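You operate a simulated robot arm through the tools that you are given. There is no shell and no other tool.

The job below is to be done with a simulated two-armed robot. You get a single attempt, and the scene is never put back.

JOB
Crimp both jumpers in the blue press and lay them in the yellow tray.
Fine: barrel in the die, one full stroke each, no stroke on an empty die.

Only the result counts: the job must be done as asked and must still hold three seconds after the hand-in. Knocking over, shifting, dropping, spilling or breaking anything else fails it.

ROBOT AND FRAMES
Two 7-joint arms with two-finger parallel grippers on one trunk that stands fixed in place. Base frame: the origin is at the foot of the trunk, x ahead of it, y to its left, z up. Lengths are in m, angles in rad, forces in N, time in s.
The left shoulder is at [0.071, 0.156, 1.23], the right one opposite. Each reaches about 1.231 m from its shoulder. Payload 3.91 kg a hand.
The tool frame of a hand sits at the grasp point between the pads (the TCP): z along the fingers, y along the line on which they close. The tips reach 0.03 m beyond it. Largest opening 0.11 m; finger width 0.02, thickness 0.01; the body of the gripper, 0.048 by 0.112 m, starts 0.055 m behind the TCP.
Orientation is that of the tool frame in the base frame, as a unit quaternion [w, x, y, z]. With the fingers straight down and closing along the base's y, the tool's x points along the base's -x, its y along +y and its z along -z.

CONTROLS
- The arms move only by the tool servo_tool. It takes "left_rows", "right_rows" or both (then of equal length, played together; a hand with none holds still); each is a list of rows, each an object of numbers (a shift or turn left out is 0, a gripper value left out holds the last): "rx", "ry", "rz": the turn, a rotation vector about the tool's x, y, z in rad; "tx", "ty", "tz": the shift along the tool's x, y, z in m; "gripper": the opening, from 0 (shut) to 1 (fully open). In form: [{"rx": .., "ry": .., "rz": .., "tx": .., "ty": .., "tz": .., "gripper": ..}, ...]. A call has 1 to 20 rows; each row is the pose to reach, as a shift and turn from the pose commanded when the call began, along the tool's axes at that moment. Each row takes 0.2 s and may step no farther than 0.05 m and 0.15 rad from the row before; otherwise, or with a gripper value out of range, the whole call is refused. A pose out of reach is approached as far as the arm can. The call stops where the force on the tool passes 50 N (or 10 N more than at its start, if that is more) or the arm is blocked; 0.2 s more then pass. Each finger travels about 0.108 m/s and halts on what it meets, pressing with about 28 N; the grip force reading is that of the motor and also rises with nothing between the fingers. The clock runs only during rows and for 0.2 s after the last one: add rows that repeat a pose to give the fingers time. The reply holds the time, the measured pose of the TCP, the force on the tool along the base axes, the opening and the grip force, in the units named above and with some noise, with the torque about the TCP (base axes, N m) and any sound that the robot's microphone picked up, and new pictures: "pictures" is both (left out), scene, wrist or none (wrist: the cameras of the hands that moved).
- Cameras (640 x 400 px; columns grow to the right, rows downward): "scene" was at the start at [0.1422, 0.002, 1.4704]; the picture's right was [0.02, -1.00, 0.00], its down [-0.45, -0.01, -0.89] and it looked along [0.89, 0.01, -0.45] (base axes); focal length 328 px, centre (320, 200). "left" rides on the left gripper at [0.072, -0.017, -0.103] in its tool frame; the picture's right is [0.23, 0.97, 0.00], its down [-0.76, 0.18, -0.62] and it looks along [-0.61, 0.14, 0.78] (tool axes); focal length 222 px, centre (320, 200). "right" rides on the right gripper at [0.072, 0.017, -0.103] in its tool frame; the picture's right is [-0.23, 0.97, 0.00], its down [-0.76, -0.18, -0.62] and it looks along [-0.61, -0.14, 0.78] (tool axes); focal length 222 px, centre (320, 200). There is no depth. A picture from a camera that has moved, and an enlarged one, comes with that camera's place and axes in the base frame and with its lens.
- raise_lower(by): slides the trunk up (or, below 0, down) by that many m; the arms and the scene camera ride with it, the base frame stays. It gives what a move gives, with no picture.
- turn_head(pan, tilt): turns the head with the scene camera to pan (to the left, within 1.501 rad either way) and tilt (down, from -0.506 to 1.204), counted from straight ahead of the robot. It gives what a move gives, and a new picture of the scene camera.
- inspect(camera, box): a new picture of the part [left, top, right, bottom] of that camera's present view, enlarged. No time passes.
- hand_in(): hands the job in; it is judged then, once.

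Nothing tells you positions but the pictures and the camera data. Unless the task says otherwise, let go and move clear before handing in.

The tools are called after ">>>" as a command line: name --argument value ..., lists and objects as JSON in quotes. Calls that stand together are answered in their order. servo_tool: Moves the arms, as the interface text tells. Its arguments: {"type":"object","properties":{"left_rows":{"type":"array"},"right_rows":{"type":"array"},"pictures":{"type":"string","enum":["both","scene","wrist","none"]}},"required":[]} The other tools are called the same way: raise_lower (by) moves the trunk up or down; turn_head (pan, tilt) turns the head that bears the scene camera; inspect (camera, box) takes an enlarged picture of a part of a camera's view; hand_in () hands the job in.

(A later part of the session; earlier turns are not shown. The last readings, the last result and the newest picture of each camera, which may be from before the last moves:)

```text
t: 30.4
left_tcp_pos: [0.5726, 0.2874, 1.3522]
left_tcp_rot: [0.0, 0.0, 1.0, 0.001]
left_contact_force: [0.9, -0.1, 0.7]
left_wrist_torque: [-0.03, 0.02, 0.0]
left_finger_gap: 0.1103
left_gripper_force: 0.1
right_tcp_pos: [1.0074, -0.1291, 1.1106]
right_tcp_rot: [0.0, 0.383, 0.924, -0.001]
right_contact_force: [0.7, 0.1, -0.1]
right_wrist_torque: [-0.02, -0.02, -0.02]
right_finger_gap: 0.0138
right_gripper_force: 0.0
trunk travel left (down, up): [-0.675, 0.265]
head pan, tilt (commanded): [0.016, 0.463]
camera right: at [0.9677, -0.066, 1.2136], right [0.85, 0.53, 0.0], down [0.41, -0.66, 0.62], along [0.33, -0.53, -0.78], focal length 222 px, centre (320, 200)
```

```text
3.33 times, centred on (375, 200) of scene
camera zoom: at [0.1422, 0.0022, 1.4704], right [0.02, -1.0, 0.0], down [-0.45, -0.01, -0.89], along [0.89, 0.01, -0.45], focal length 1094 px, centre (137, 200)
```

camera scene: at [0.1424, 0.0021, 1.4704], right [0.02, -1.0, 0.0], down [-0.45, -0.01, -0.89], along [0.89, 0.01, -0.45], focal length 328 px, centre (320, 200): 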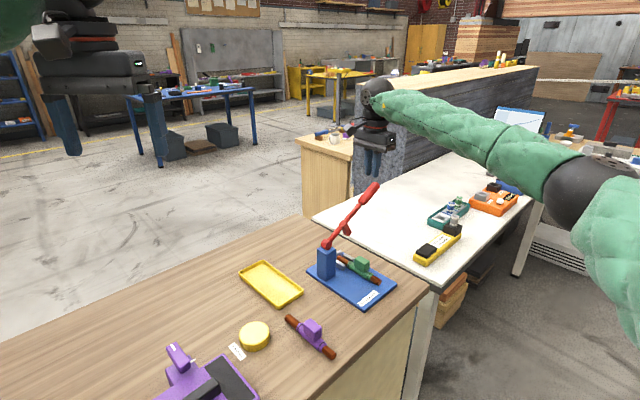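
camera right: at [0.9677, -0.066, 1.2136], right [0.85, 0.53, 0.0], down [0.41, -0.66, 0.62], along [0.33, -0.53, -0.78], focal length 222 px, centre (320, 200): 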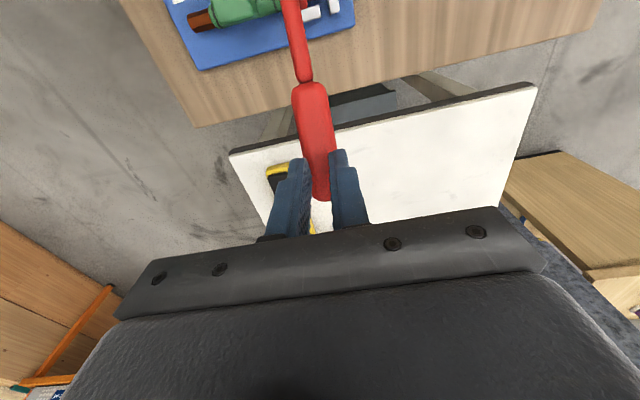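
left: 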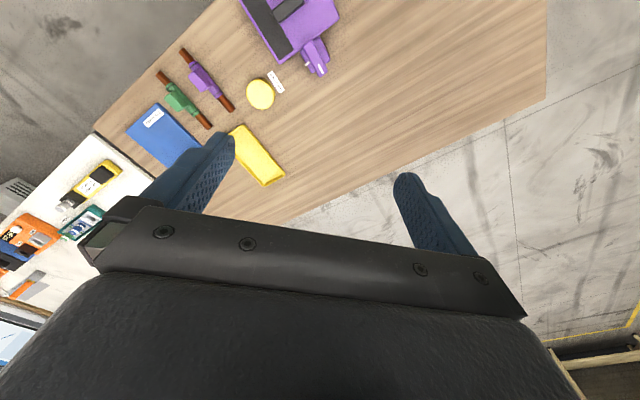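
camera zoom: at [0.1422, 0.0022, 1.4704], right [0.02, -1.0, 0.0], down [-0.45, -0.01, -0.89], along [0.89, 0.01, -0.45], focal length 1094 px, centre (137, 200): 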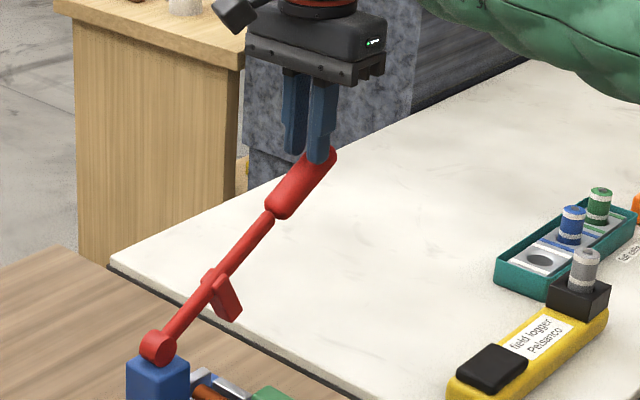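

Fingertips are right at the top of the handle. Starting the down-stroke along the lever's arc, first part.

>>> servo_tool --right_rows '[{"tx": -0.0033, "tz": 0.0055}, {"tx": -0.0067, "tz": 0.0111}, {"tx": -0.01, "tz": 0.0175}, {"tx": -0.0134, "tz": 0.0242}, {"tx": -0.0163, "tz": 0.031}, {"tx": -0.0192, "tz": 0.0378}]' --pictures "both"

>>> inspect --camera "scene" --box '[310, 160, 430, 290]'

>>> inspect --camera "right" --box '[220, 80, 420, 230]'

```text
t: 31.8
left_tcp_pos: [0.573, 0.2871, 1.3517]
left_tcp_rot: [-0.001, -0.001, 1.0, 0.0]
left_contact_force: [-0.5, -0.8, 0.2]
left_wrist_torque: [0.04, 0.0, 0.02]
left_finger_gap: 0.11
left_gripper_force: 0.2
right_tcp_pos: [1.0195, -0.1433, 1.0724]
right_tcp_rot: [0.0, 0.383, 0.924, -0.001]
right_contact_force: [-0.4, 0.5, 0.9]
right_wrist_torque: [0.02, -0.01, -0.02]
right_finger_gap: 0.0138
right_gripper_force: 0.1
trunk travel left (down, up): [-0.675, 0.265]
head pan, tilt (commanded): [0.016, 0.463]
camera scene: at [0.1425, 0.002, 1.4704], right [0.02, -1.0, 0.0], down [-0.45, -0.01, -0.89], along [0.89, 0.01, -0.45], focal length 328 px, centre (320, 200)
camera right: at [0.9811, -0.0794, 1.176], right [0.85, 0.53, 0.0], down [0.41, -0.66, 0.62], along [0.33, -0.53, -0.78], focal length 222 px, centre (320, 200)
```

scene: 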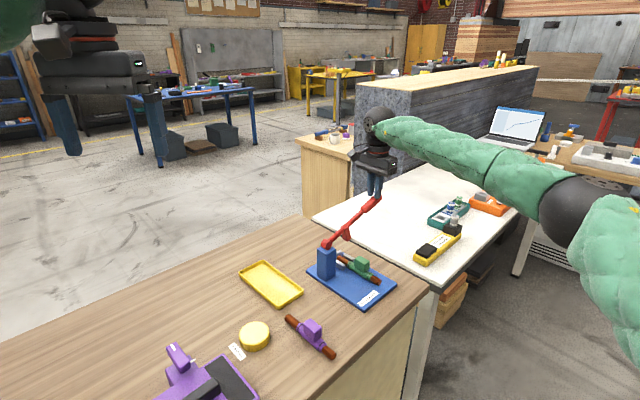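
right: 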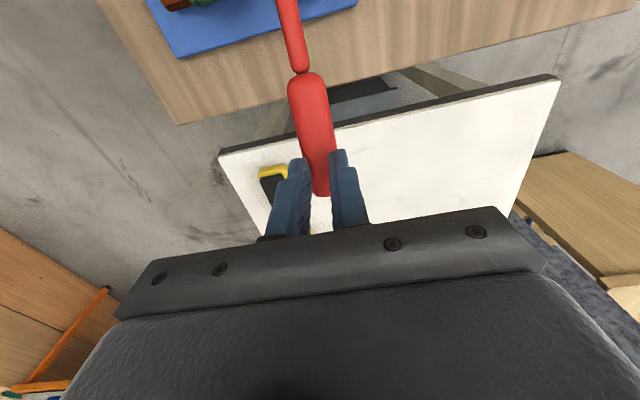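

```text
3.08 times, centred on (370, 225) of scene
camera zoom: at [0.1425, 0.002, 1.4704], right [0.02, -1.0, 0.0], down [-0.45, -0.01, -0.89], along [0.89, 0.01, -0.45], focal length 1010 px, centre (166, 123)
```

zoom: 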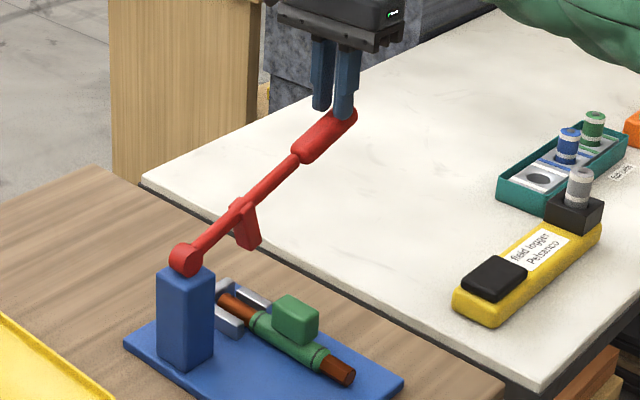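

```text
2.67 times, centred on (320, 155) of right
camera zoom: at [0.9811, -0.0794, 1.176], right [0.85, 0.53, 0.0], down [0.41, -0.66, 0.62], along [0.33, -0.53, -0.78], focal length 592 px, centre (320, 320)
```

zoom: 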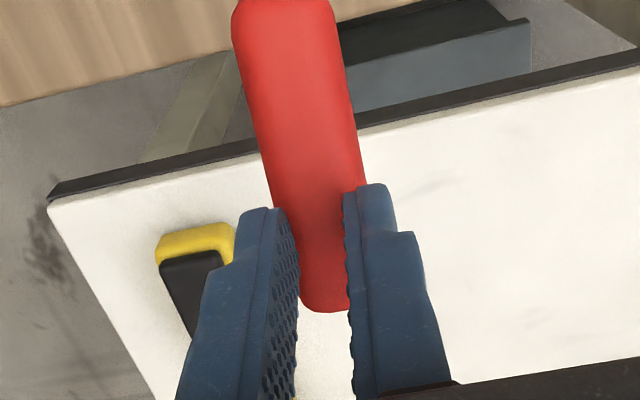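

The lever follows with almost no force so far. Continue down the arc more slowly.

>>> servo_tool --right_rows '[{"tx": -0.0025, "tz": 0.0069}, {"tx": -0.0048, "tz": 0.0139}, {"tx": -0.0068, "tz": 0.0211}, {"tx": -0.0087, "tz": 0.0283}, {"tx": -0.0102, "tz": 0.0355}, {"tx": -0.0115, "tz": 0.0428}]' --pictures "both"

>>> inspect --camera "scene" --box '[310, 180, 410, 290]'

>>> inspect --camera "right" --box '[220, 80, 420, 230]'

```text
t: 33.2
left_tcp_pos: [0.5729, 0.287, 1.3514]
left_tcp_rot: [0.0, -0.001, 1.0, -0.001]
left_contact_force: [0.1, -0.1, 1.1]
left_wrist_torque: [0.02, 0.01, -0.02]
left_finger_gap: 0.1102
left_gripper_force: 0.1
right_tcp_pos: [1.0277, -0.1513, 1.0302]
right_tcp_rot: [0.0, 0.383, 0.924, -0.001]
right_contact_force: [0.2, 0.2, 0.9]
right_wrist_torque: [-0.01, 0.01, 0.0]
right_finger_gap: 0.014
right_gripper_force: 0.1
trunk travel left (down, up): [-0.675, 0.265]
head pan, tilt (commanded): [0.016, 0.463]
camera scene: at [0.1424, 0.002, 1.4704], right [0.02, -1.0, 0.0], down [-0.45, -0.01, -0.89], along [0.89, 0.01, -0.45], focal length 328 px, centre (320, 200)
camera right: at [0.9887, -0.0882, 1.1334], right [0.85, 0.53, 0.0], down [0.41, -0.67, 0.62], along [0.33, -0.53, -0.78], focal length 222 px, centre (320, 200)
```

scene: 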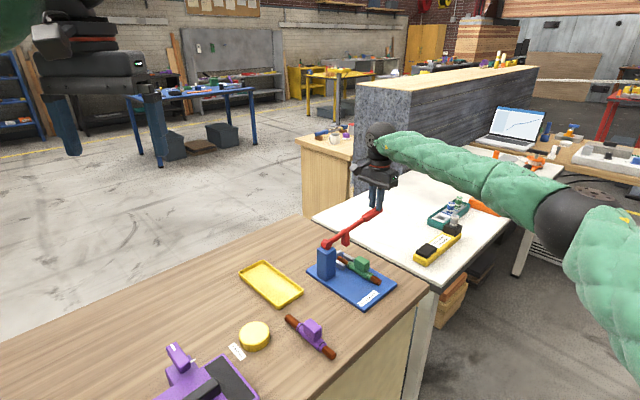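
right: 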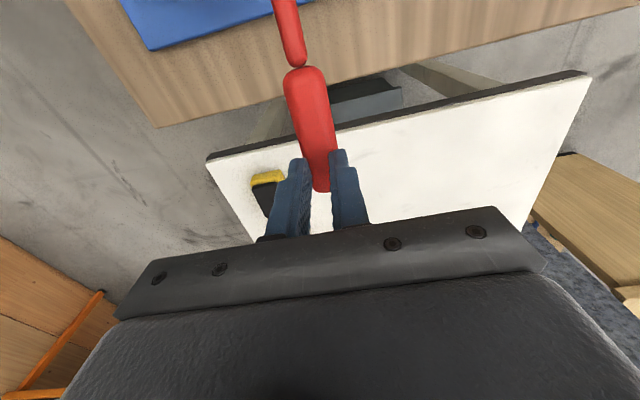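

```text
3.64 times, centred on (360, 235) of scene
camera zoom: at [0.1424, 0.002, 1.4704], right [0.02, -1.0, 0.0], down [-0.45, -0.01, -0.89], along [0.89, 0.01, -0.45], focal length 1193 px, centre (174, 73)
```

zoom: 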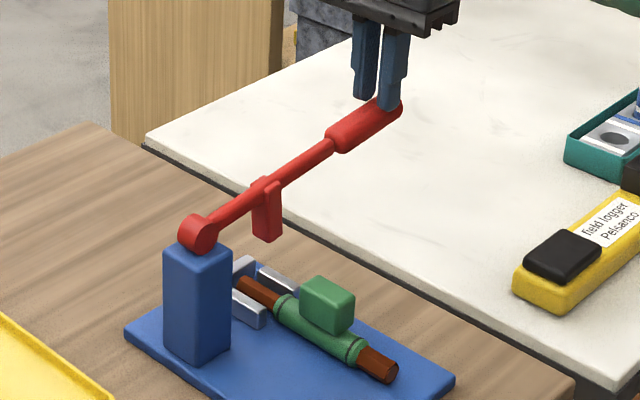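

```text
2.67 times, centred on (320, 155) of right
camera zoom: at [0.9887, -0.0882, 1.1334], right [0.85, 0.53, 0.0], down [0.41, -0.67, 0.62], along [0.33, -0.53, -0.78], focal length 592 px, centre (320, 320)
```

zoom: 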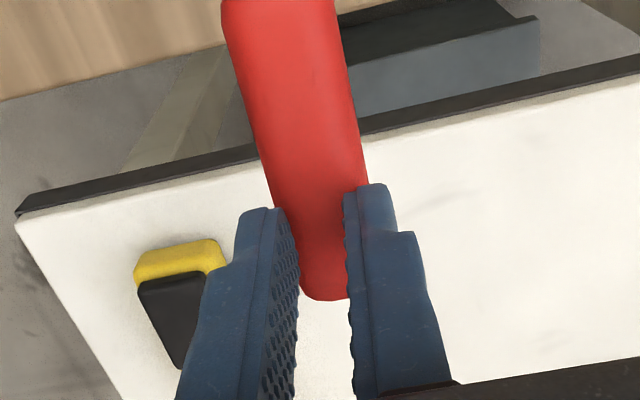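

The plunger is nearing the barrel (lever ~6°). Continue in finer steps.

>>> servo_tool --right_rows '[{"tx": -0.0007, "tz": 0.005}, {"tx": -0.0013, "tz": 0.01}, {"tx": -0.0019, "tz": 0.0146}, {"tx": -0.0022, "tz": 0.0195}, {"tx": -0.0025, "tz": 0.0245}, {"tx": -0.0027, "tz": 0.0294}]' --pictures "both"

>>> inspect --camera "scene" --box '[310, 190, 410, 290]'

```text
t: 34.4
left_tcp_pos: [0.5709, 0.2875, 1.3516]
left_tcp_rot: [-0.001, -0.001, 1.0, -0.001]
left_contact_force: [-0.6, -0.7, 0.5]
left_wrist_torque: [0.0, 0.04, 0.0]
left_finger_gap: 0.11
left_gripper_force: 0.0
right_tcp_pos: [1.0308, -0.1525, 1.0182]
right_tcp_rot: [0.005, 0.384, 0.923, 0.004]
right_contact_force: [-10.1, 3.0, 25.9]
right_wrist_torque: [-0.25, 0.31, -0.27]
right_finger_gap: 0.0167
right_gripper_force: 2.8
trunk travel left (down, up): [-0.675, 0.265]
head pan, tilt (commanded): [0.016, 0.463]
stopped in row 5 (right hand): the force on the tool passed its limit at 54 N (the readings are from after the stop); the commanded pose is now the measured one
camera scene: at [0.1399, 0.0026, 1.4705], right [0.02, -1.0, 0.0], down [-0.45, -0.01, -0.9], along [0.9, 0.01, -0.45], focal length 328 px, centre (320, 200)
camera right: at [0.99, -0.0889, 1.1214], right [0.85, 0.53, 0.01], down [0.4, -0.67, 0.62], along [0.34, -0.53, -0.78], focal length 222 px, centre (320, 200)
```

scene: 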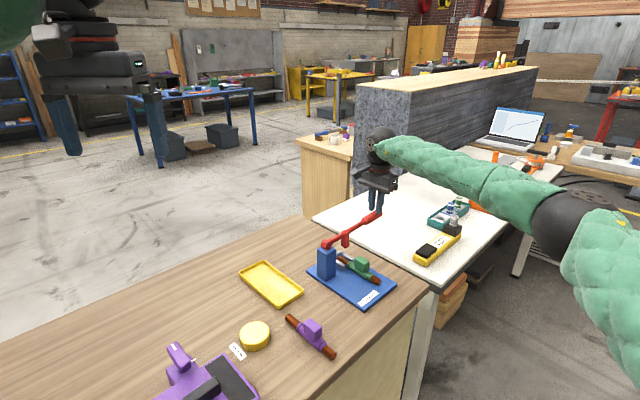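
right: 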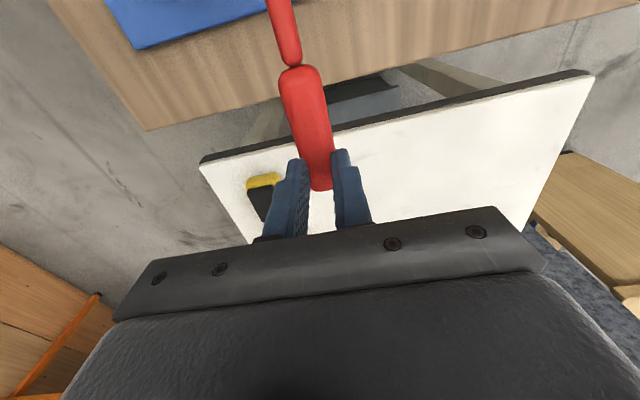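

```text
4.00 times, centred on (360, 240) of scene
camera zoom: at [0.1399, 0.0026, 1.4705], right [0.02, -1.0, 0.0], down [-0.45, -0.01, -0.9], along [0.9, 0.01, -0.45], focal length 1312 px, centre (160, 40)
```

zoom: 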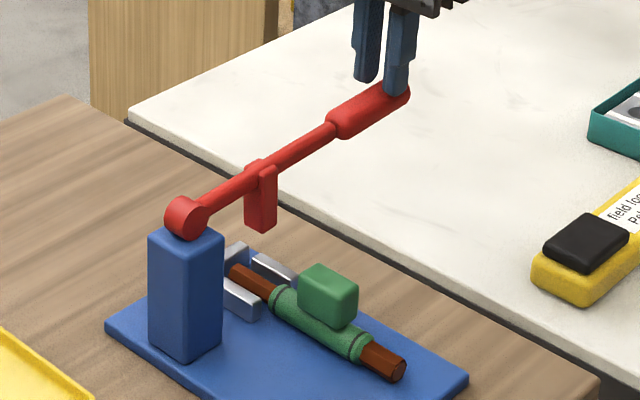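

The push was stopped at 54 N with the lever roughly horizontal and the plunger directly above the die. I need to know whether this is the end stop, so I'll look closely.

>>> inspect --camera "scene" --box '[325, 225, 375, 275]'

>>> inspect --camera "right" --box '[220, 0, 420, 150]'

>>> inspect --camera "left" --box '[90, 30, 260, 200]'

```text
8.00 times, centred on (350, 250) of scene
camera zoom: at [0.1399, 0.0026, 1.4705], right [0.02, -1.0, 0.0], down [-0.45, -0.01, -0.9], along [0.9, 0.01, -0.45], focal length 2625 px, centre (80, -200)
```

zoom: 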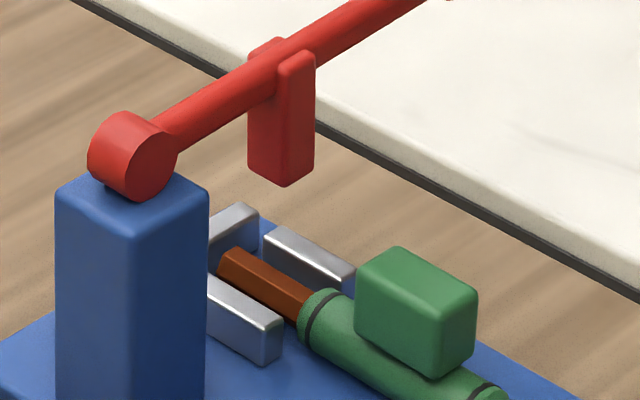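

```text
2.67 times, centred on (320, 75) of right
camera zoom: at [0.99, -0.0889, 1.1214], right [0.85, 0.53, 0.01], down [0.4, -0.67, 0.62], along [0.34, -0.53, -0.78], focal length 592 px, centre (320, 533)
```

zoom: 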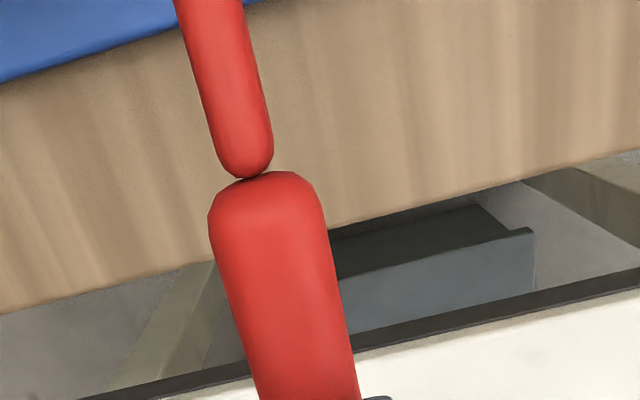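

```text
2.35 times, centred on (175, 115) of left
camera zoom: at [0.4975, 0.2714, 1.4548], right [-0.23, 0.97, 0.0], down [0.76, 0.18, 0.62], along [0.61, 0.14, -0.78], focal length 523 px, centre (661, 400)
```

zoom: 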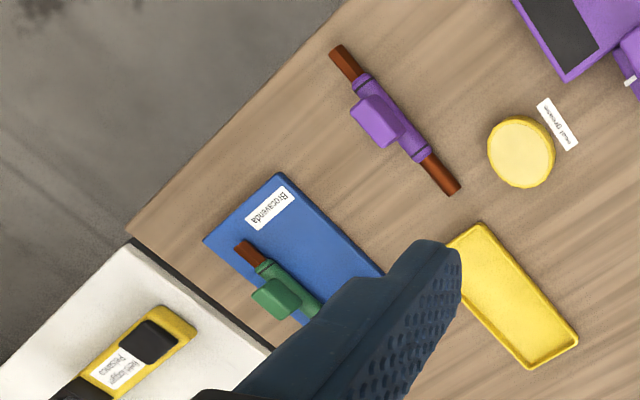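

The barrel in the die now shows hexagonal facets – it's crimped, so that was the full stroke. I'll let the lever up slowly along the same arc.

>>> servo_tool --right_rows '[{"tx": 0.0009, "tz": -0.0073}, {"tx": 0.0019, "tz": -0.0146}, {"tx": 0.0033, "tz": -0.0219}, {"tx": 0.0047, "tz": -0.0291}, {"tx": 0.0066, "tz": -0.0363}, {"tx": 0.0086, "tz": -0.0435}]' --pictures "both"

>>> inspect --camera "scene" --box '[310, 170, 430, 290]'

```text
t: 35.8
left_tcp_pos: [0.5727, 0.2862, 1.3509]
left_tcp_rot: [0.0, -0.001, 1.0, -0.001]
left_contact_force: [0.1, 0.1, 0.1]
left_wrist_torque: [-0.03, -0.03, 0.01]
left_finger_gap: 0.1097
left_gripper_force: 0.1
right_tcp_pos: [1.0263, -0.1482, 1.0572]
right_tcp_rot: [0.003, 0.383, 0.924, 0.003]
right_contact_force: [-0.6, -0.2, 0.0]
right_wrist_torque: [-0.01, 0.01, -0.06]
right_finger_gap: 0.0142
right_gripper_force: 0.2
trunk travel left (down, up): [-0.675, 0.265]
head pan, tilt (commanded): [0.016, 0.463]
camera scene: at [0.1422, 0.0021, 1.4704], right [0.02, -1.0, 0.0], down [-0.45, -0.01, -0.89], along [0.89, 0.01, -0.45], focal length 328 px, centre (320, 200)
camera right: at [0.9858, -0.0847, 1.1605], right [0.85, 0.53, 0.01], down [0.41, -0.67, 0.62], along [0.33, -0.53, -0.78], focal length 222 px, centre (320, 200)
```

scene: 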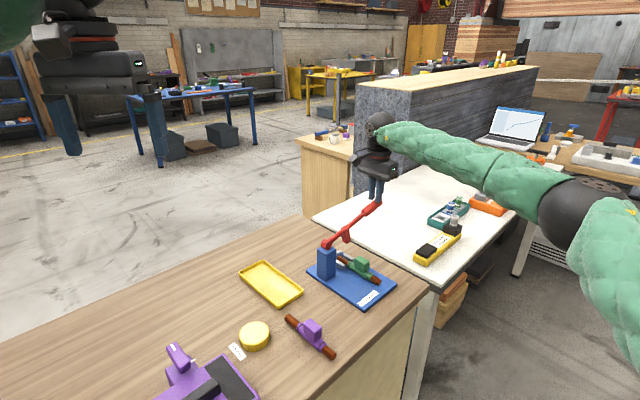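
right: 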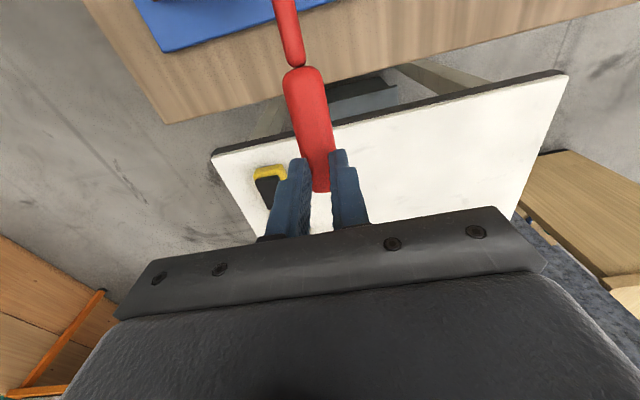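

```text
3.33 times, centred on (370, 230) of scene
camera zoom: at [0.1422, 0.0021, 1.4704], right [0.02, -1.0, 0.0], down [-0.45, -0.01, -0.89], along [0.89, 0.01, -0.45], focal length 1094 px, centre (153, 100)
```

zoom: 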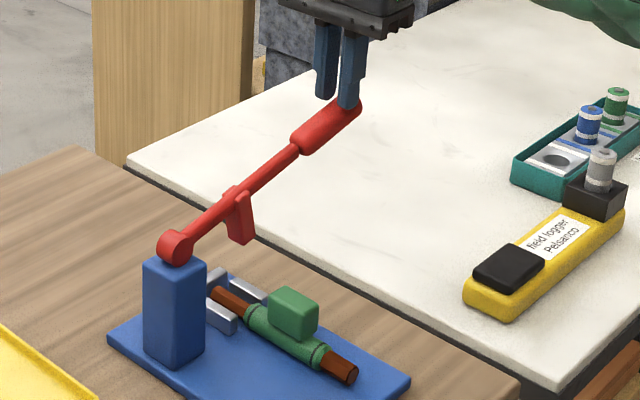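

The lever is spring-returned and follows the fingers. Continue up to the rest position and clear of the handle.

>>> servo_tool --right_rows '[{"tx": 0.0024, "tz": -0.007}, {"tx": 0.0048, "tz": -0.0139}, {"tx": 0.0077, "tz": -0.0207}, {"tx": 0.0106, "tz": -0.0275}, {"tx": 0.014, "tz": -0.034}, {"tx": 0.0173, "tz": -0.0406}, {"tx": 0.0205, "tz": -0.047}, {"tx": 0.024, "tz": -0.055}, {"tx": 0.024, "tz": -0.075}, {"tx": 0.024, "tz": -0.1}]' --pictures "both"

>>> inspect --camera "scene" --box '[310, 170, 430, 290]'

>>> inspect --camera "scene" --box '[325, 235, 395, 300]'

```text
t: 38.0
left_tcp_pos: [0.5721, 0.2879, 1.3513]
left_tcp_rot: [0.0, -0.001, 1.0, -0.001]
left_contact_force: [-0.1, -0.2, 0.8]
left_wrist_torque: [-0.03, -0.05, -0.01]
left_finger_gap: 0.11
left_gripper_force: 0.0
right_tcp_pos: [1.0064, -0.1305, 1.1577]
right_tcp_rot: [0.003, 0.383, 0.924, 0.002]
right_contact_force: [-0.2, -0.6, 0.1]
right_wrist_torque: [-0.01, -0.03, 0.02]
right_finger_gap: 0.0141
right_gripper_force: 0.0
trunk travel left (down, up): [-0.675, 0.265]
head pan, tilt (commanded): [0.016, 0.463]
camera scene: at [0.1417, 0.0025, 1.4704], right [0.02, -1.0, 0.0], down [-0.45, -0.01, -0.89], along [0.89, 0.01, -0.45], focal length 328 px, centre (320, 200)
camera right: at [0.9665, -0.0662, 1.2605], right [0.85, 0.53, 0.01], down [0.41, -0.67, 0.62], along [0.33, -0.53, -0.78], focal length 222 px, centre (320, 200)
```

scene: 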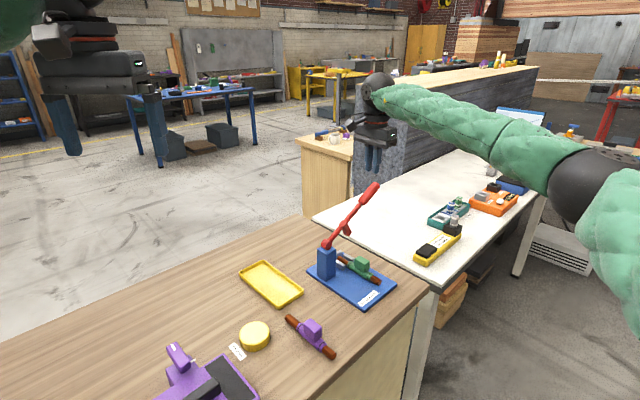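
right: 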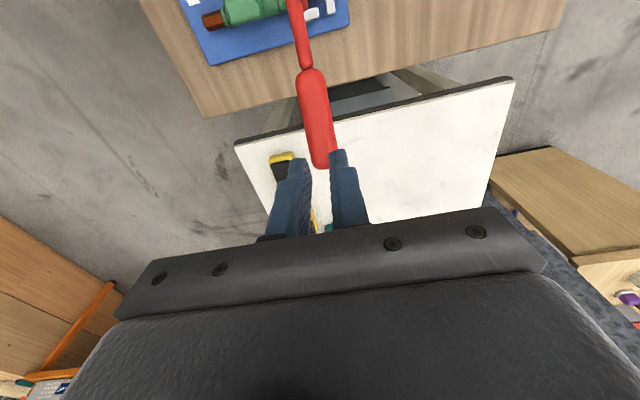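

```text
3.33 times, centred on (370, 230) of scene
camera zoom: at [0.1417, 0.0025, 1.4704], right [0.02, -1.0, 0.0], down [-0.45, -0.01, -0.89], along [0.89, 0.01, -0.45], focal length 1094 px, centre (153, 100)
```

zoom: 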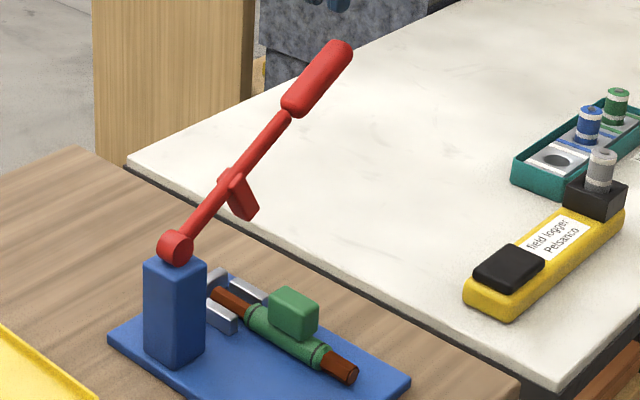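

```text
6.15 times, centred on (360, 268) of scene
camera zoom: at [0.1417, 0.0025, 1.4704], right [0.02, -1.0, 0.0], down [-0.45, -0.01, -0.89], along [0.89, 0.01, -0.45], focal length 2019 px, centre (74, -215)
```

zoom: 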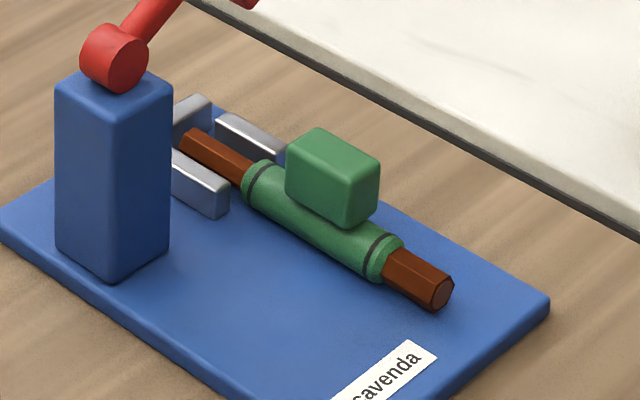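

The lever is back at rest and the green jumper now shows hex facets on both ends. Next I'll swing the gripper back behind the die to pick the green jumper up.

>>> servo_tool --right_rows '[{"tx": 0.0088, "ty": -0.0125, "tz": -0.005, "rz": -0.1296, "gripper": 0.127}, {"tx": 0.0177, "ty": -0.0251, "tz": -0.005, "rz": -0.2591, "gripper": 0.127}, {"tx": 0.0265, "ty": -0.0376, "tz": -0.005, "rz": -0.3887, "gripper": 0.127}, {"tx": 0.0353, "ty": -0.0502, "tz": -0.005, "rz": -0.5182, "gripper": 0.127}, {"tx": 0.0442, "ty": -0.0627, "tz": -0.005, "rz": -0.6478, "gripper": 0.127}, {"tx": 0.053, "ty": -0.0752, "tz": -0.005, "rz": -0.7773, "gripper": 0.127}, {"tx": 0.0618, "ty": -0.0878, "tz": -0.005, "rz": -0.9069, "gripper": 0.127}, {"tx": 0.0707, "ty": -0.1003, "tz": -0.005, "rz": -1.0365, "gripper": 0.2}, {"tx": 0.0795, "ty": -0.1129, "tz": -0.005, "rz": -1.166, "gripper": 0.3}, {"tx": 0.0883, "ty": -0.1254, "tz": -0.005, "rz": -1.2956, "gripper": 0.4}, {"tx": 0.0972, "ty": -0.138, "tz": -0.005, "rz": -1.4251, "gripper": 0.5}, {"tx": 0.106, "ty": -0.1505, "tz": -0.005, "rz": -1.5547, "gripper": 0.5}, {"tx": 0.106, "ty": -0.1505, "tz": -0.005, "rz": -1.5547, "gripper": 0.5}]' --pictures "both"

>>> inspect --camera "right" --box '[240, 70, 400, 230]'

```text
t: 40.8
left_tcp_pos: [0.5734, 0.2869, 1.3512]
left_tcp_rot: [-0.001, -0.001, 1.0, 0.0]
left_contact_force: [-0.4, 0.7, -0.2]
left_wrist_torque: [0.02, 0.0, 0.0]
left_finger_gap: 0.1099
left_gripper_force: 0.0
right_tcp_pos: [0.8265, -0.1624, 1.1598]
right_tcp_rot: [0.004, -0.375, 0.927, -0.001]
right_contact_force: [0.7, 0.4, 0.1]
right_wrist_torque: [-0.01, 0.0, 0.04]
right_finger_gap: 0.0547
right_gripper_force: 0.0
trunk travel left (down, up): [-0.675, 0.265]
head pan, tilt (commanded): [0.016, 0.463]
camera scene: at [0.1425, 0.0023, 1.4704], right [0.02, -1.0, 0.0], down [-0.45, -0.01, -0.89], along [0.89, 0.01, -0.45], focal length 328 px, centre (320, 200)
camera right: at [0.7618, -0.1999, 1.2624], right [-0.51, 0.86, 0.0], down [0.67, 0.4, 0.63], along [0.54, 0.32, -0.78], focal length 222 px, centre (320, 200)
```

scene: 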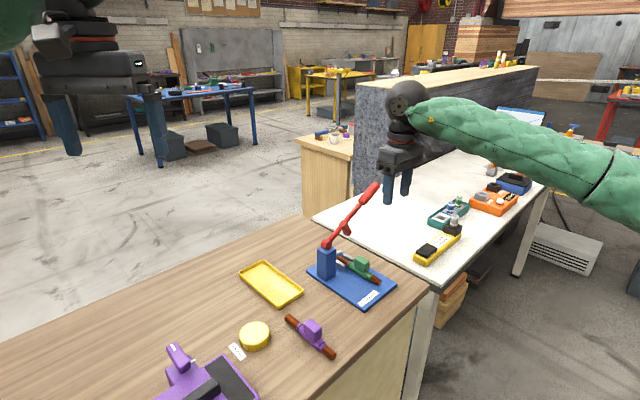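
right: 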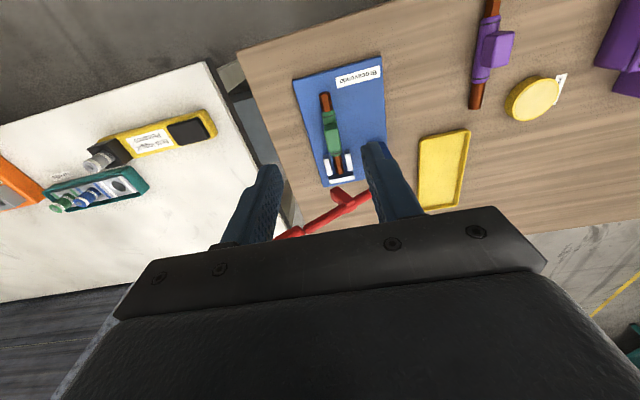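

```text
2.50 times, centred on (320, 150) of right
camera zoom: at [0.7618, -0.1999, 1.2624], right [-0.51, 0.86, 0.0], down [0.67, 0.4, 0.63], along [0.54, 0.32, -0.78], focal length 555 px, centre (320, 325)
```

zoom: 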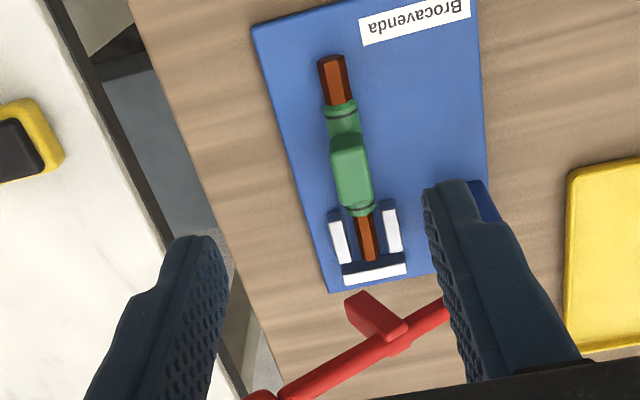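

The green jumper hasn't moved. I'll descend back to the block along the same safe path and stop just above it.

>>> servo_tool --right_rows '[{"tz": 0.04, "rx": -0.0025, "ry": 0.0033}, {"tz": 0.08, "rx": -0.005, "ry": 0.0067}, {"tx": -0.02, "ty": 0.001, "tz": 0.11, "rx": -0.005, "ry": 0.0067}, {"tx": -0.045, "ty": 0.002, "tz": 0.14, "rx": -0.005, "ry": 0.0067}, {"tx": -0.07, "ty": 0.0027, "tz": 0.165, "rx": -0.005, "ry": 0.0067}, {"tx": -0.0777, "ty": 0.0027, "tz": 0.185, "rx": -0.005, "ry": 0.0067}, {"tx": -0.0777, "ty": 0.0027, "tz": 0.185, "rx": -0.005, "ry": 0.0067}]' --pictures "both"

>>> inspect --camera "right" --box '[240, 70, 400, 230]'

>>> inspect --camera "scene" --box '[310, 200, 410, 290]'

```text
t: 42.4
left_tcp_pos: [0.5728, 0.2869, 1.3509]
left_tcp_rot: [0.001, 0.0, 1.0, 0.0]
left_contact_force: [-0.6, 0.6, -0.5]
left_wrist_torque: [0.03, -0.02, 0.0]
left_finger_gap: 0.11
left_gripper_force: 0.0
right_tcp_pos: [0.8826, -0.104, 0.977]
right_tcp_rot: [0.0, -0.374, 0.927, 0.002]
right_contact_force: [-0.6, -0.5, 0.6]
right_wrist_torque: [-0.02, 0.01, -0.01]
right_finger_gap: 0.055
right_gripper_force: 0.0
trunk travel left (down, up): [-0.675, 0.265]
head pan, tilt (commanded): [0.016, 0.463]
camera scene: at [0.142, 0.0022, 1.4704], right [0.02, -1.0, 0.0], down [-0.45, -0.01, -0.89], along [0.89, 0.01, -0.45], focal length 328 px, centre (320, 200)
camera right: at [0.8181, -0.143, 1.0789], right [-0.51, 0.86, 0.0], down [0.67, 0.4, 0.62], along [0.53, 0.32, -0.78], focal length 222 px, centre (320, 200)
```

scene: 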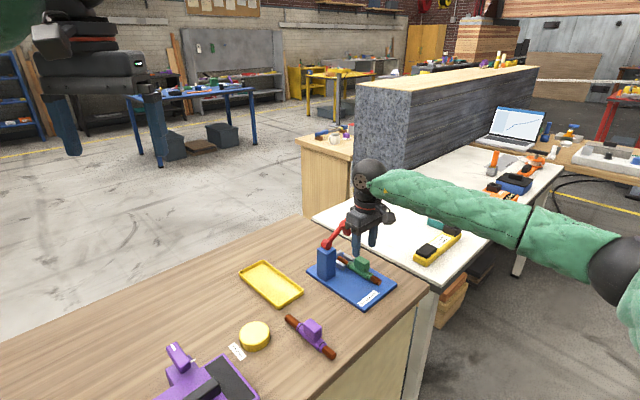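
right: 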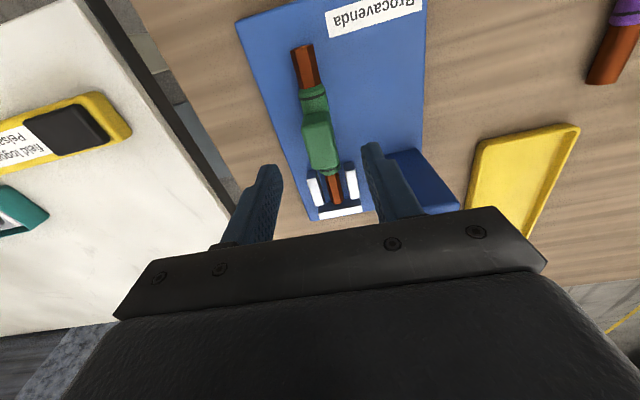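

```text
2.50 times, centred on (320, 150) of right
camera zoom: at [0.8181, -0.143, 1.0789], right [-0.51, 0.86, 0.0], down [0.67, 0.4, 0.62], along [0.53, 0.32, -0.78], focal length 555 px, centre (320, 325)
```

zoom: 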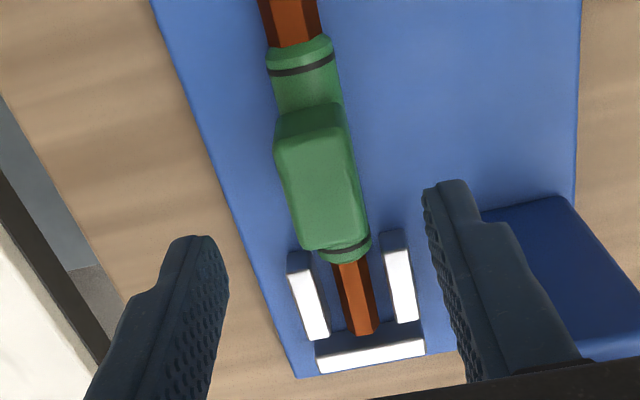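

```text
4.44 times, centred on (360, 245) of scene
camera zoom: at [0.142, 0.0022, 1.4704], right [0.02, -1.0, 0.0], down [-0.45, -0.01, -0.89], along [0.89, 0.01, -0.45], focal length 1458 px, centre (142, 0)
```

zoom: 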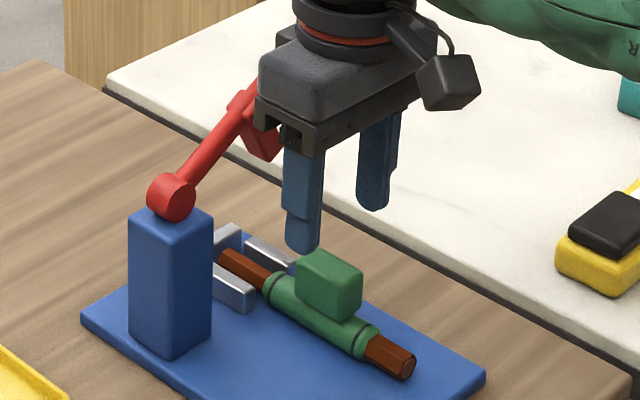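

Aligned above the block within ~2 mm. Descending and gripping the green jumper.

>>> servo_tool --right_rows '[{"tz": 0.015}, {"tz": 0.03}, {"tz": 0.045}, {"tz": 0.052}, {"tz": 0.052, "gripper": 0.4}, {"tz": 0.052, "gripper": 0.3}, {"tz": 0.052, "gripper": 0.2}, {"tz": 0.052, "gripper": 0.1}, {"tz": 0.052, "gripper": 0.0}, {"tz": 0.052, "gripper": 0.0}]' --pictures "both"

>>> inspect --camera "right" --box '[240, 70, 400, 230]'

>>> inspect --camera "scene" --box '[310, 200, 410, 290]'

```text
t: 44.6
left_tcp_pos: [0.5733, 0.2881, 1.3521]
left_tcp_rot: [0.0, -0.001, 1.0, 0.0]
left_contact_force: [0.8, -0.1, -0.8]
left_wrist_torque: [-0.02, -0.02, -0.03]
left_finger_gap: 0.11
left_gripper_force: 0.2
right_tcp_pos: [0.8817, -0.1045, 0.9239]
right_tcp_rot: [0.0, -0.374, 0.927, 0.001]
right_contact_force: [-0.1, 0.1, 0.4]
right_wrist_torque: [-0.01, 0.0, 0.02]
right_finger_gap: 0.0231
right_gripper_force: 27.6
trunk travel left (down, up): [-0.675, 0.265]
head pan, tilt (commanded): [0.016, 0.463]
camera scene: at [0.1423, 0.0021, 1.4704], right [0.02, -1.0, 0.0], down [-0.45, -0.01, -0.89], along [0.89, 0.01, -0.45], focal length 328 px, centre (320, 200)
camera right: at [0.8179, -0.1428, 1.0269], right [-0.51, 0.86, 0.0], down [0.67, 0.4, 0.62], along [0.53, 0.32, -0.78], focal length 222 px, centre (320, 200)
```

scene: 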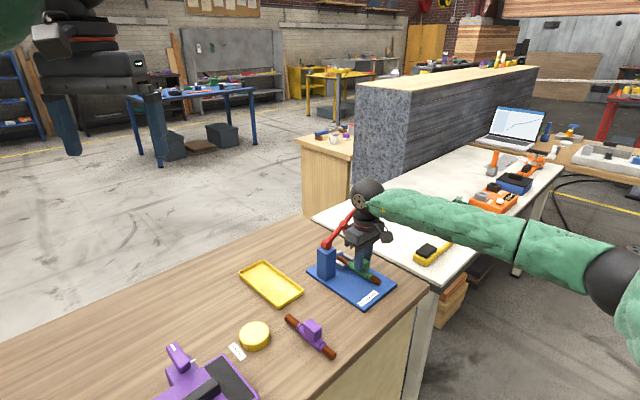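
right: 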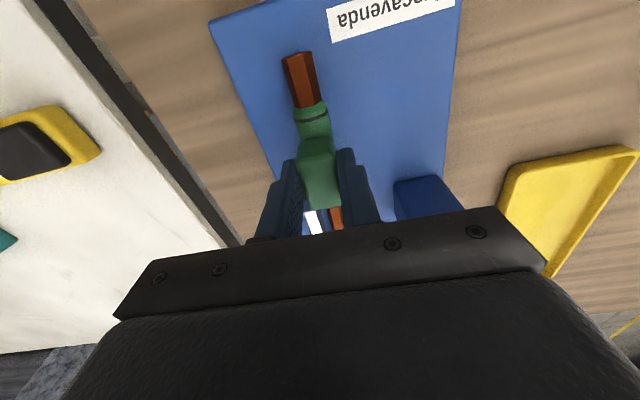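

```text
2.50 times, centred on (320, 150) of right
camera zoom: at [0.8179, -0.1428, 1.0269], right [-0.51, 0.86, 0.0], down [0.67, 0.4, 0.62], along [0.53, 0.32, -0.78], focal length 555 px, centre (320, 325)
```

zoom: 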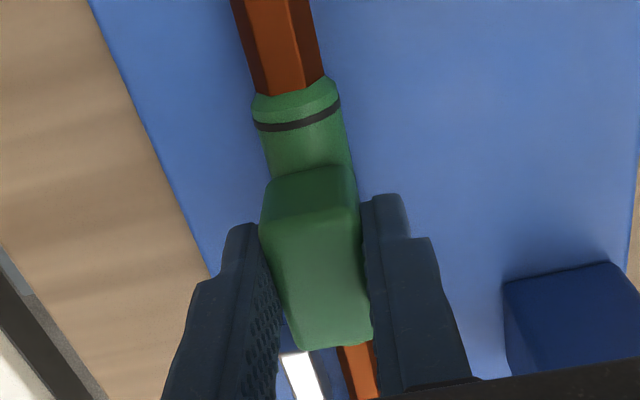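

```text
4.44 times, centred on (360, 245) of scene
camera zoom: at [0.1423, 0.0021, 1.4704], right [0.02, -1.0, 0.0], down [-0.45, -0.01, -0.89], along [0.89, 0.01, -0.45], focal length 1458 px, centre (142, 0)
```

zoom: 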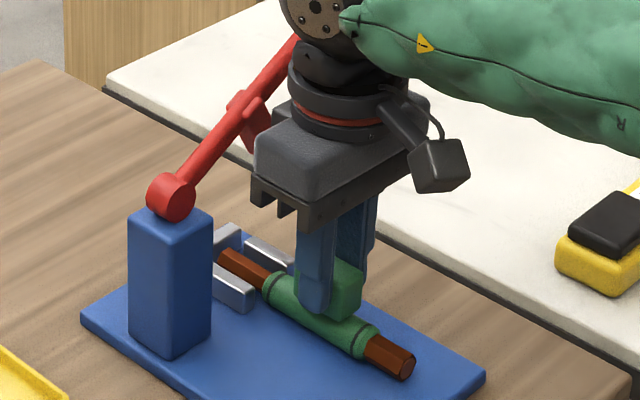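

Green is gripped (23 mm gap). I'll lift it clear of the bars (staying under the plunger), back out along the die axis, and rise.

>>> servo_tool --right_rows '[{"tz": -0.012, "gripper": 0.0}, {"tz": -0.026, "gripper": 0.0}, {"tz": -0.038, "gripper": 0.0}, {"tx": 0.012, "tz": -0.04, "gripper": 0.0}, {"tx": 0.03, "tz": -0.04, "gripper": 0.0}, {"tx": 0.05, "tz": -0.045, "gripper": 0.0}, {"tx": 0.068, "tz": -0.075, "gripper": 0.0}, {"tx": 0.068, "tz": -0.11, "gripper": 0.0}, {"tx": 0.068, "tz": -0.135, "gripper": 0.0}]' --pictures "both"

>>> inspect --camera "scene" --box '[310, 190, 420, 290]'

```text
t: 46.6
left_tcp_pos: [0.5727, 0.2867, 1.352]
left_tcp_rot: [0.0, -0.001, 1.0, -0.001]
left_contact_force: [-1.0, 0.5, 0.6]
left_wrist_torque: [0.0, -0.04, 0.0]
left_finger_gap: 0.1099
left_gripper_force: 0.1
right_tcp_pos: [0.8312, -0.1538, 1.0582]
right_tcp_rot: [-0.001, -0.373, 0.928, 0.001]
right_contact_force: [0.2, -0.2, -0.5]
right_wrist_torque: [0.0, -0.01, 0.0]
right_finger_gap: 0.0229
right_gripper_force: 28.3
trunk travel left (down, up): [-0.675, 0.265]
head pan, tilt (commanded): [0.016, 0.463]
camera scene: at [0.1418, 0.0019, 1.4704], right [0.02, -1.0, 0.0], down [-0.45, -0.01, -0.89], along [0.89, 0.01, -0.45], focal length 328 px, centre (320, 200)
camera right: at [0.7672, -0.1918, 1.1611], right [-0.51, 0.86, 0.0], down [0.67, 0.4, 0.62], along [0.53, 0.32, -0.78], focal length 222 px, centre (320, 200)
```

scene: 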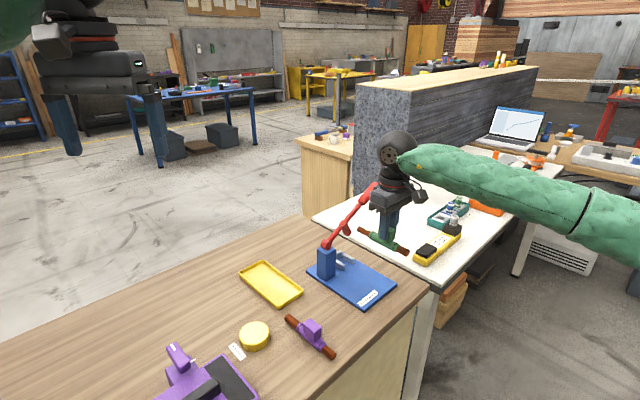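
right: 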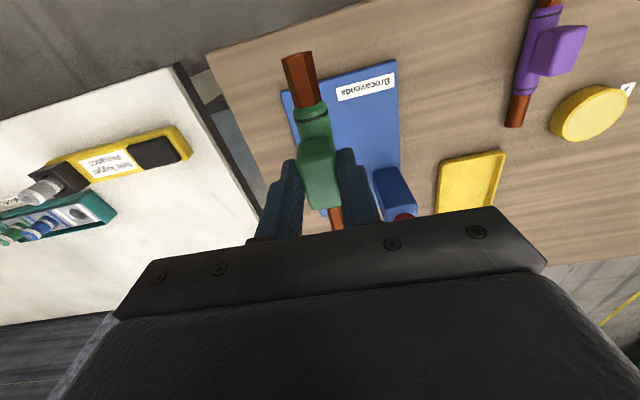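

```text
4.00 times, centred on (365, 240) of scene
camera zoom: at [0.1418, 0.0019, 1.4704], right [0.02, -1.0, 0.0], down [-0.45, -0.01, -0.89], along [0.89, 0.01, -0.45], focal length 1312 px, centre (140, 40)
```

zoom: 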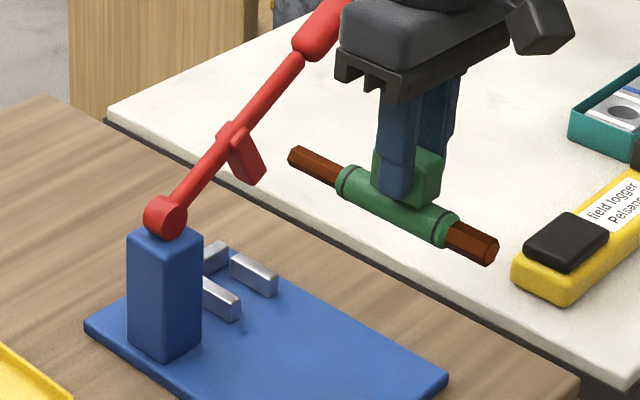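

The green jumper is cleanly out, crimped on the die end, and the press is undisturbed. Now I'll carry it across in front of the press toward the yellow tray (centre ≈ (0.852,0.153), same 44° orientation).

>>> servo_tool --right_rows '[{"ty": 0.035, "gripper": 0.0}, {"ty": 0.072, "gripper": 0.0}, {"ty": 0.11, "gripper": 0.0}, {"ty": 0.148, "gripper": 0.0}, {"ty": 0.185, "gripper": 0.0}, {"ty": 0.185, "tx": -0.04, "gripper": 0.0}, {"ty": 0.185, "tx": -0.08, "gripper": 0.0}, {"ty": 0.185, "tx": -0.11, "gripper": 0.0}, {"ty": 0.185, "tx": -0.11, "gripper": 0.0}]' --pictures "both"

>>> inspect --camera "right" --box '[200, 20, 440, 240]'

>>> inspect --camera "scene" --box '[220, 210, 360, 330]'

```text
t: 48.6
left_tcp_pos: [0.5728, 0.288, 1.3521]
left_tcp_rot: [0.0, -0.001, 1.0, 0.0]
left_contact_force: [-0.6, -0.1, -1.1]
left_wrist_torque: [-0.03, 0.0, 0.0]
left_finger_gap: 0.1098
left_gripper_force: 0.1
right_tcp_pos: [0.7812, 0.0558, 1.0584]
right_tcp_rot: [0.0, -0.374, 0.928, 0.001]
right_contact_force: [-0.2, -0.3, -0.3]
right_wrist_torque: [0.0, 0.02, 0.0]
right_finger_gap: 0.0233
right_gripper_force: 28.3
trunk travel left (down, up): [-0.675, 0.265]
head pan, tilt (commanded): [0.016, 0.463]
camera scene: at [0.1421, 0.0015, 1.4704], right [0.02, -1.0, 0.0], down [-0.45, -0.01, -0.89], along [0.89, 0.02, -0.45], focal length 328 px, centre (320, 200)
camera right: at [0.7179, 0.0176, 1.1606], right [-0.51, 0.86, 0.0], down [0.67, 0.4, 0.62], along [0.53, 0.32, -0.78], focal length 222 px, centre (320, 200)
```

scene: 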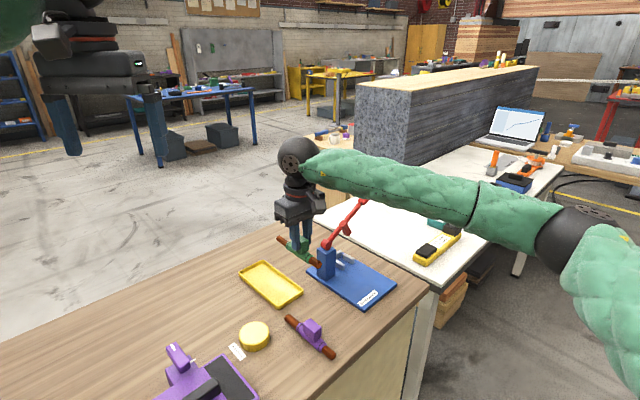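
right: 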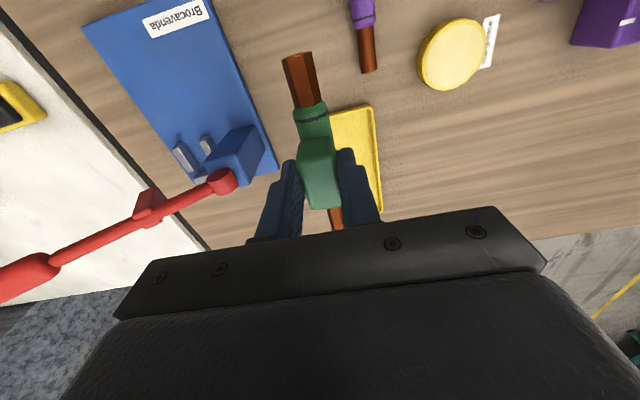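

```text
1.82 times, centred on (320, 130) of right
camera zoom: at [0.7179, 0.0176, 1.1606], right [-0.51, 0.86, 0.0], down [0.67, 0.4, 0.62], along [0.53, 0.32, -0.78], focal length 404 px, centre (320, 327)
```

zoom: 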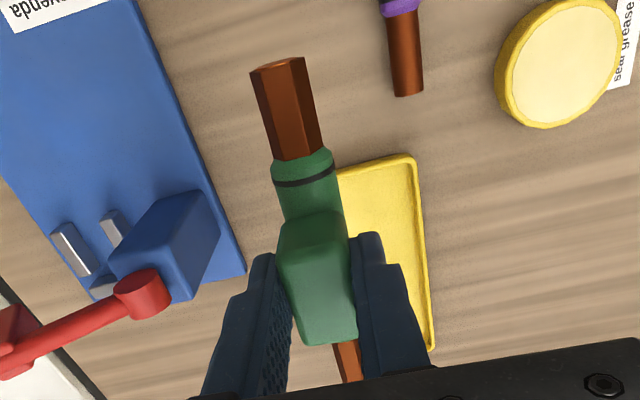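

```text
3.33 times, centred on (290, 270) of scene
camera zoom: at [0.1421, 0.0015, 1.4704], right [0.02, -1.0, 0.0], down [-0.45, -0.01, -0.89], along [0.89, 0.02, -0.45], focal length 1094 px, centre (420, -33)
```

zoom: 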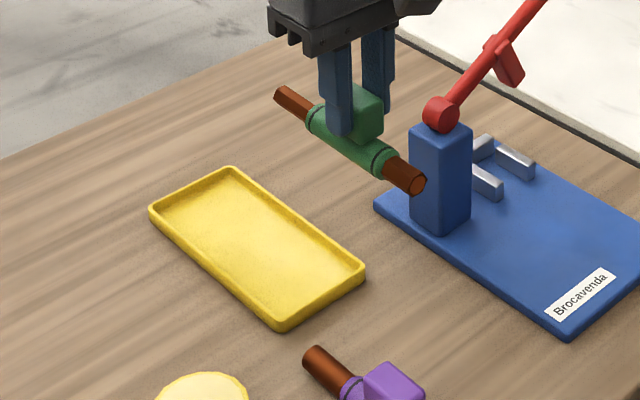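

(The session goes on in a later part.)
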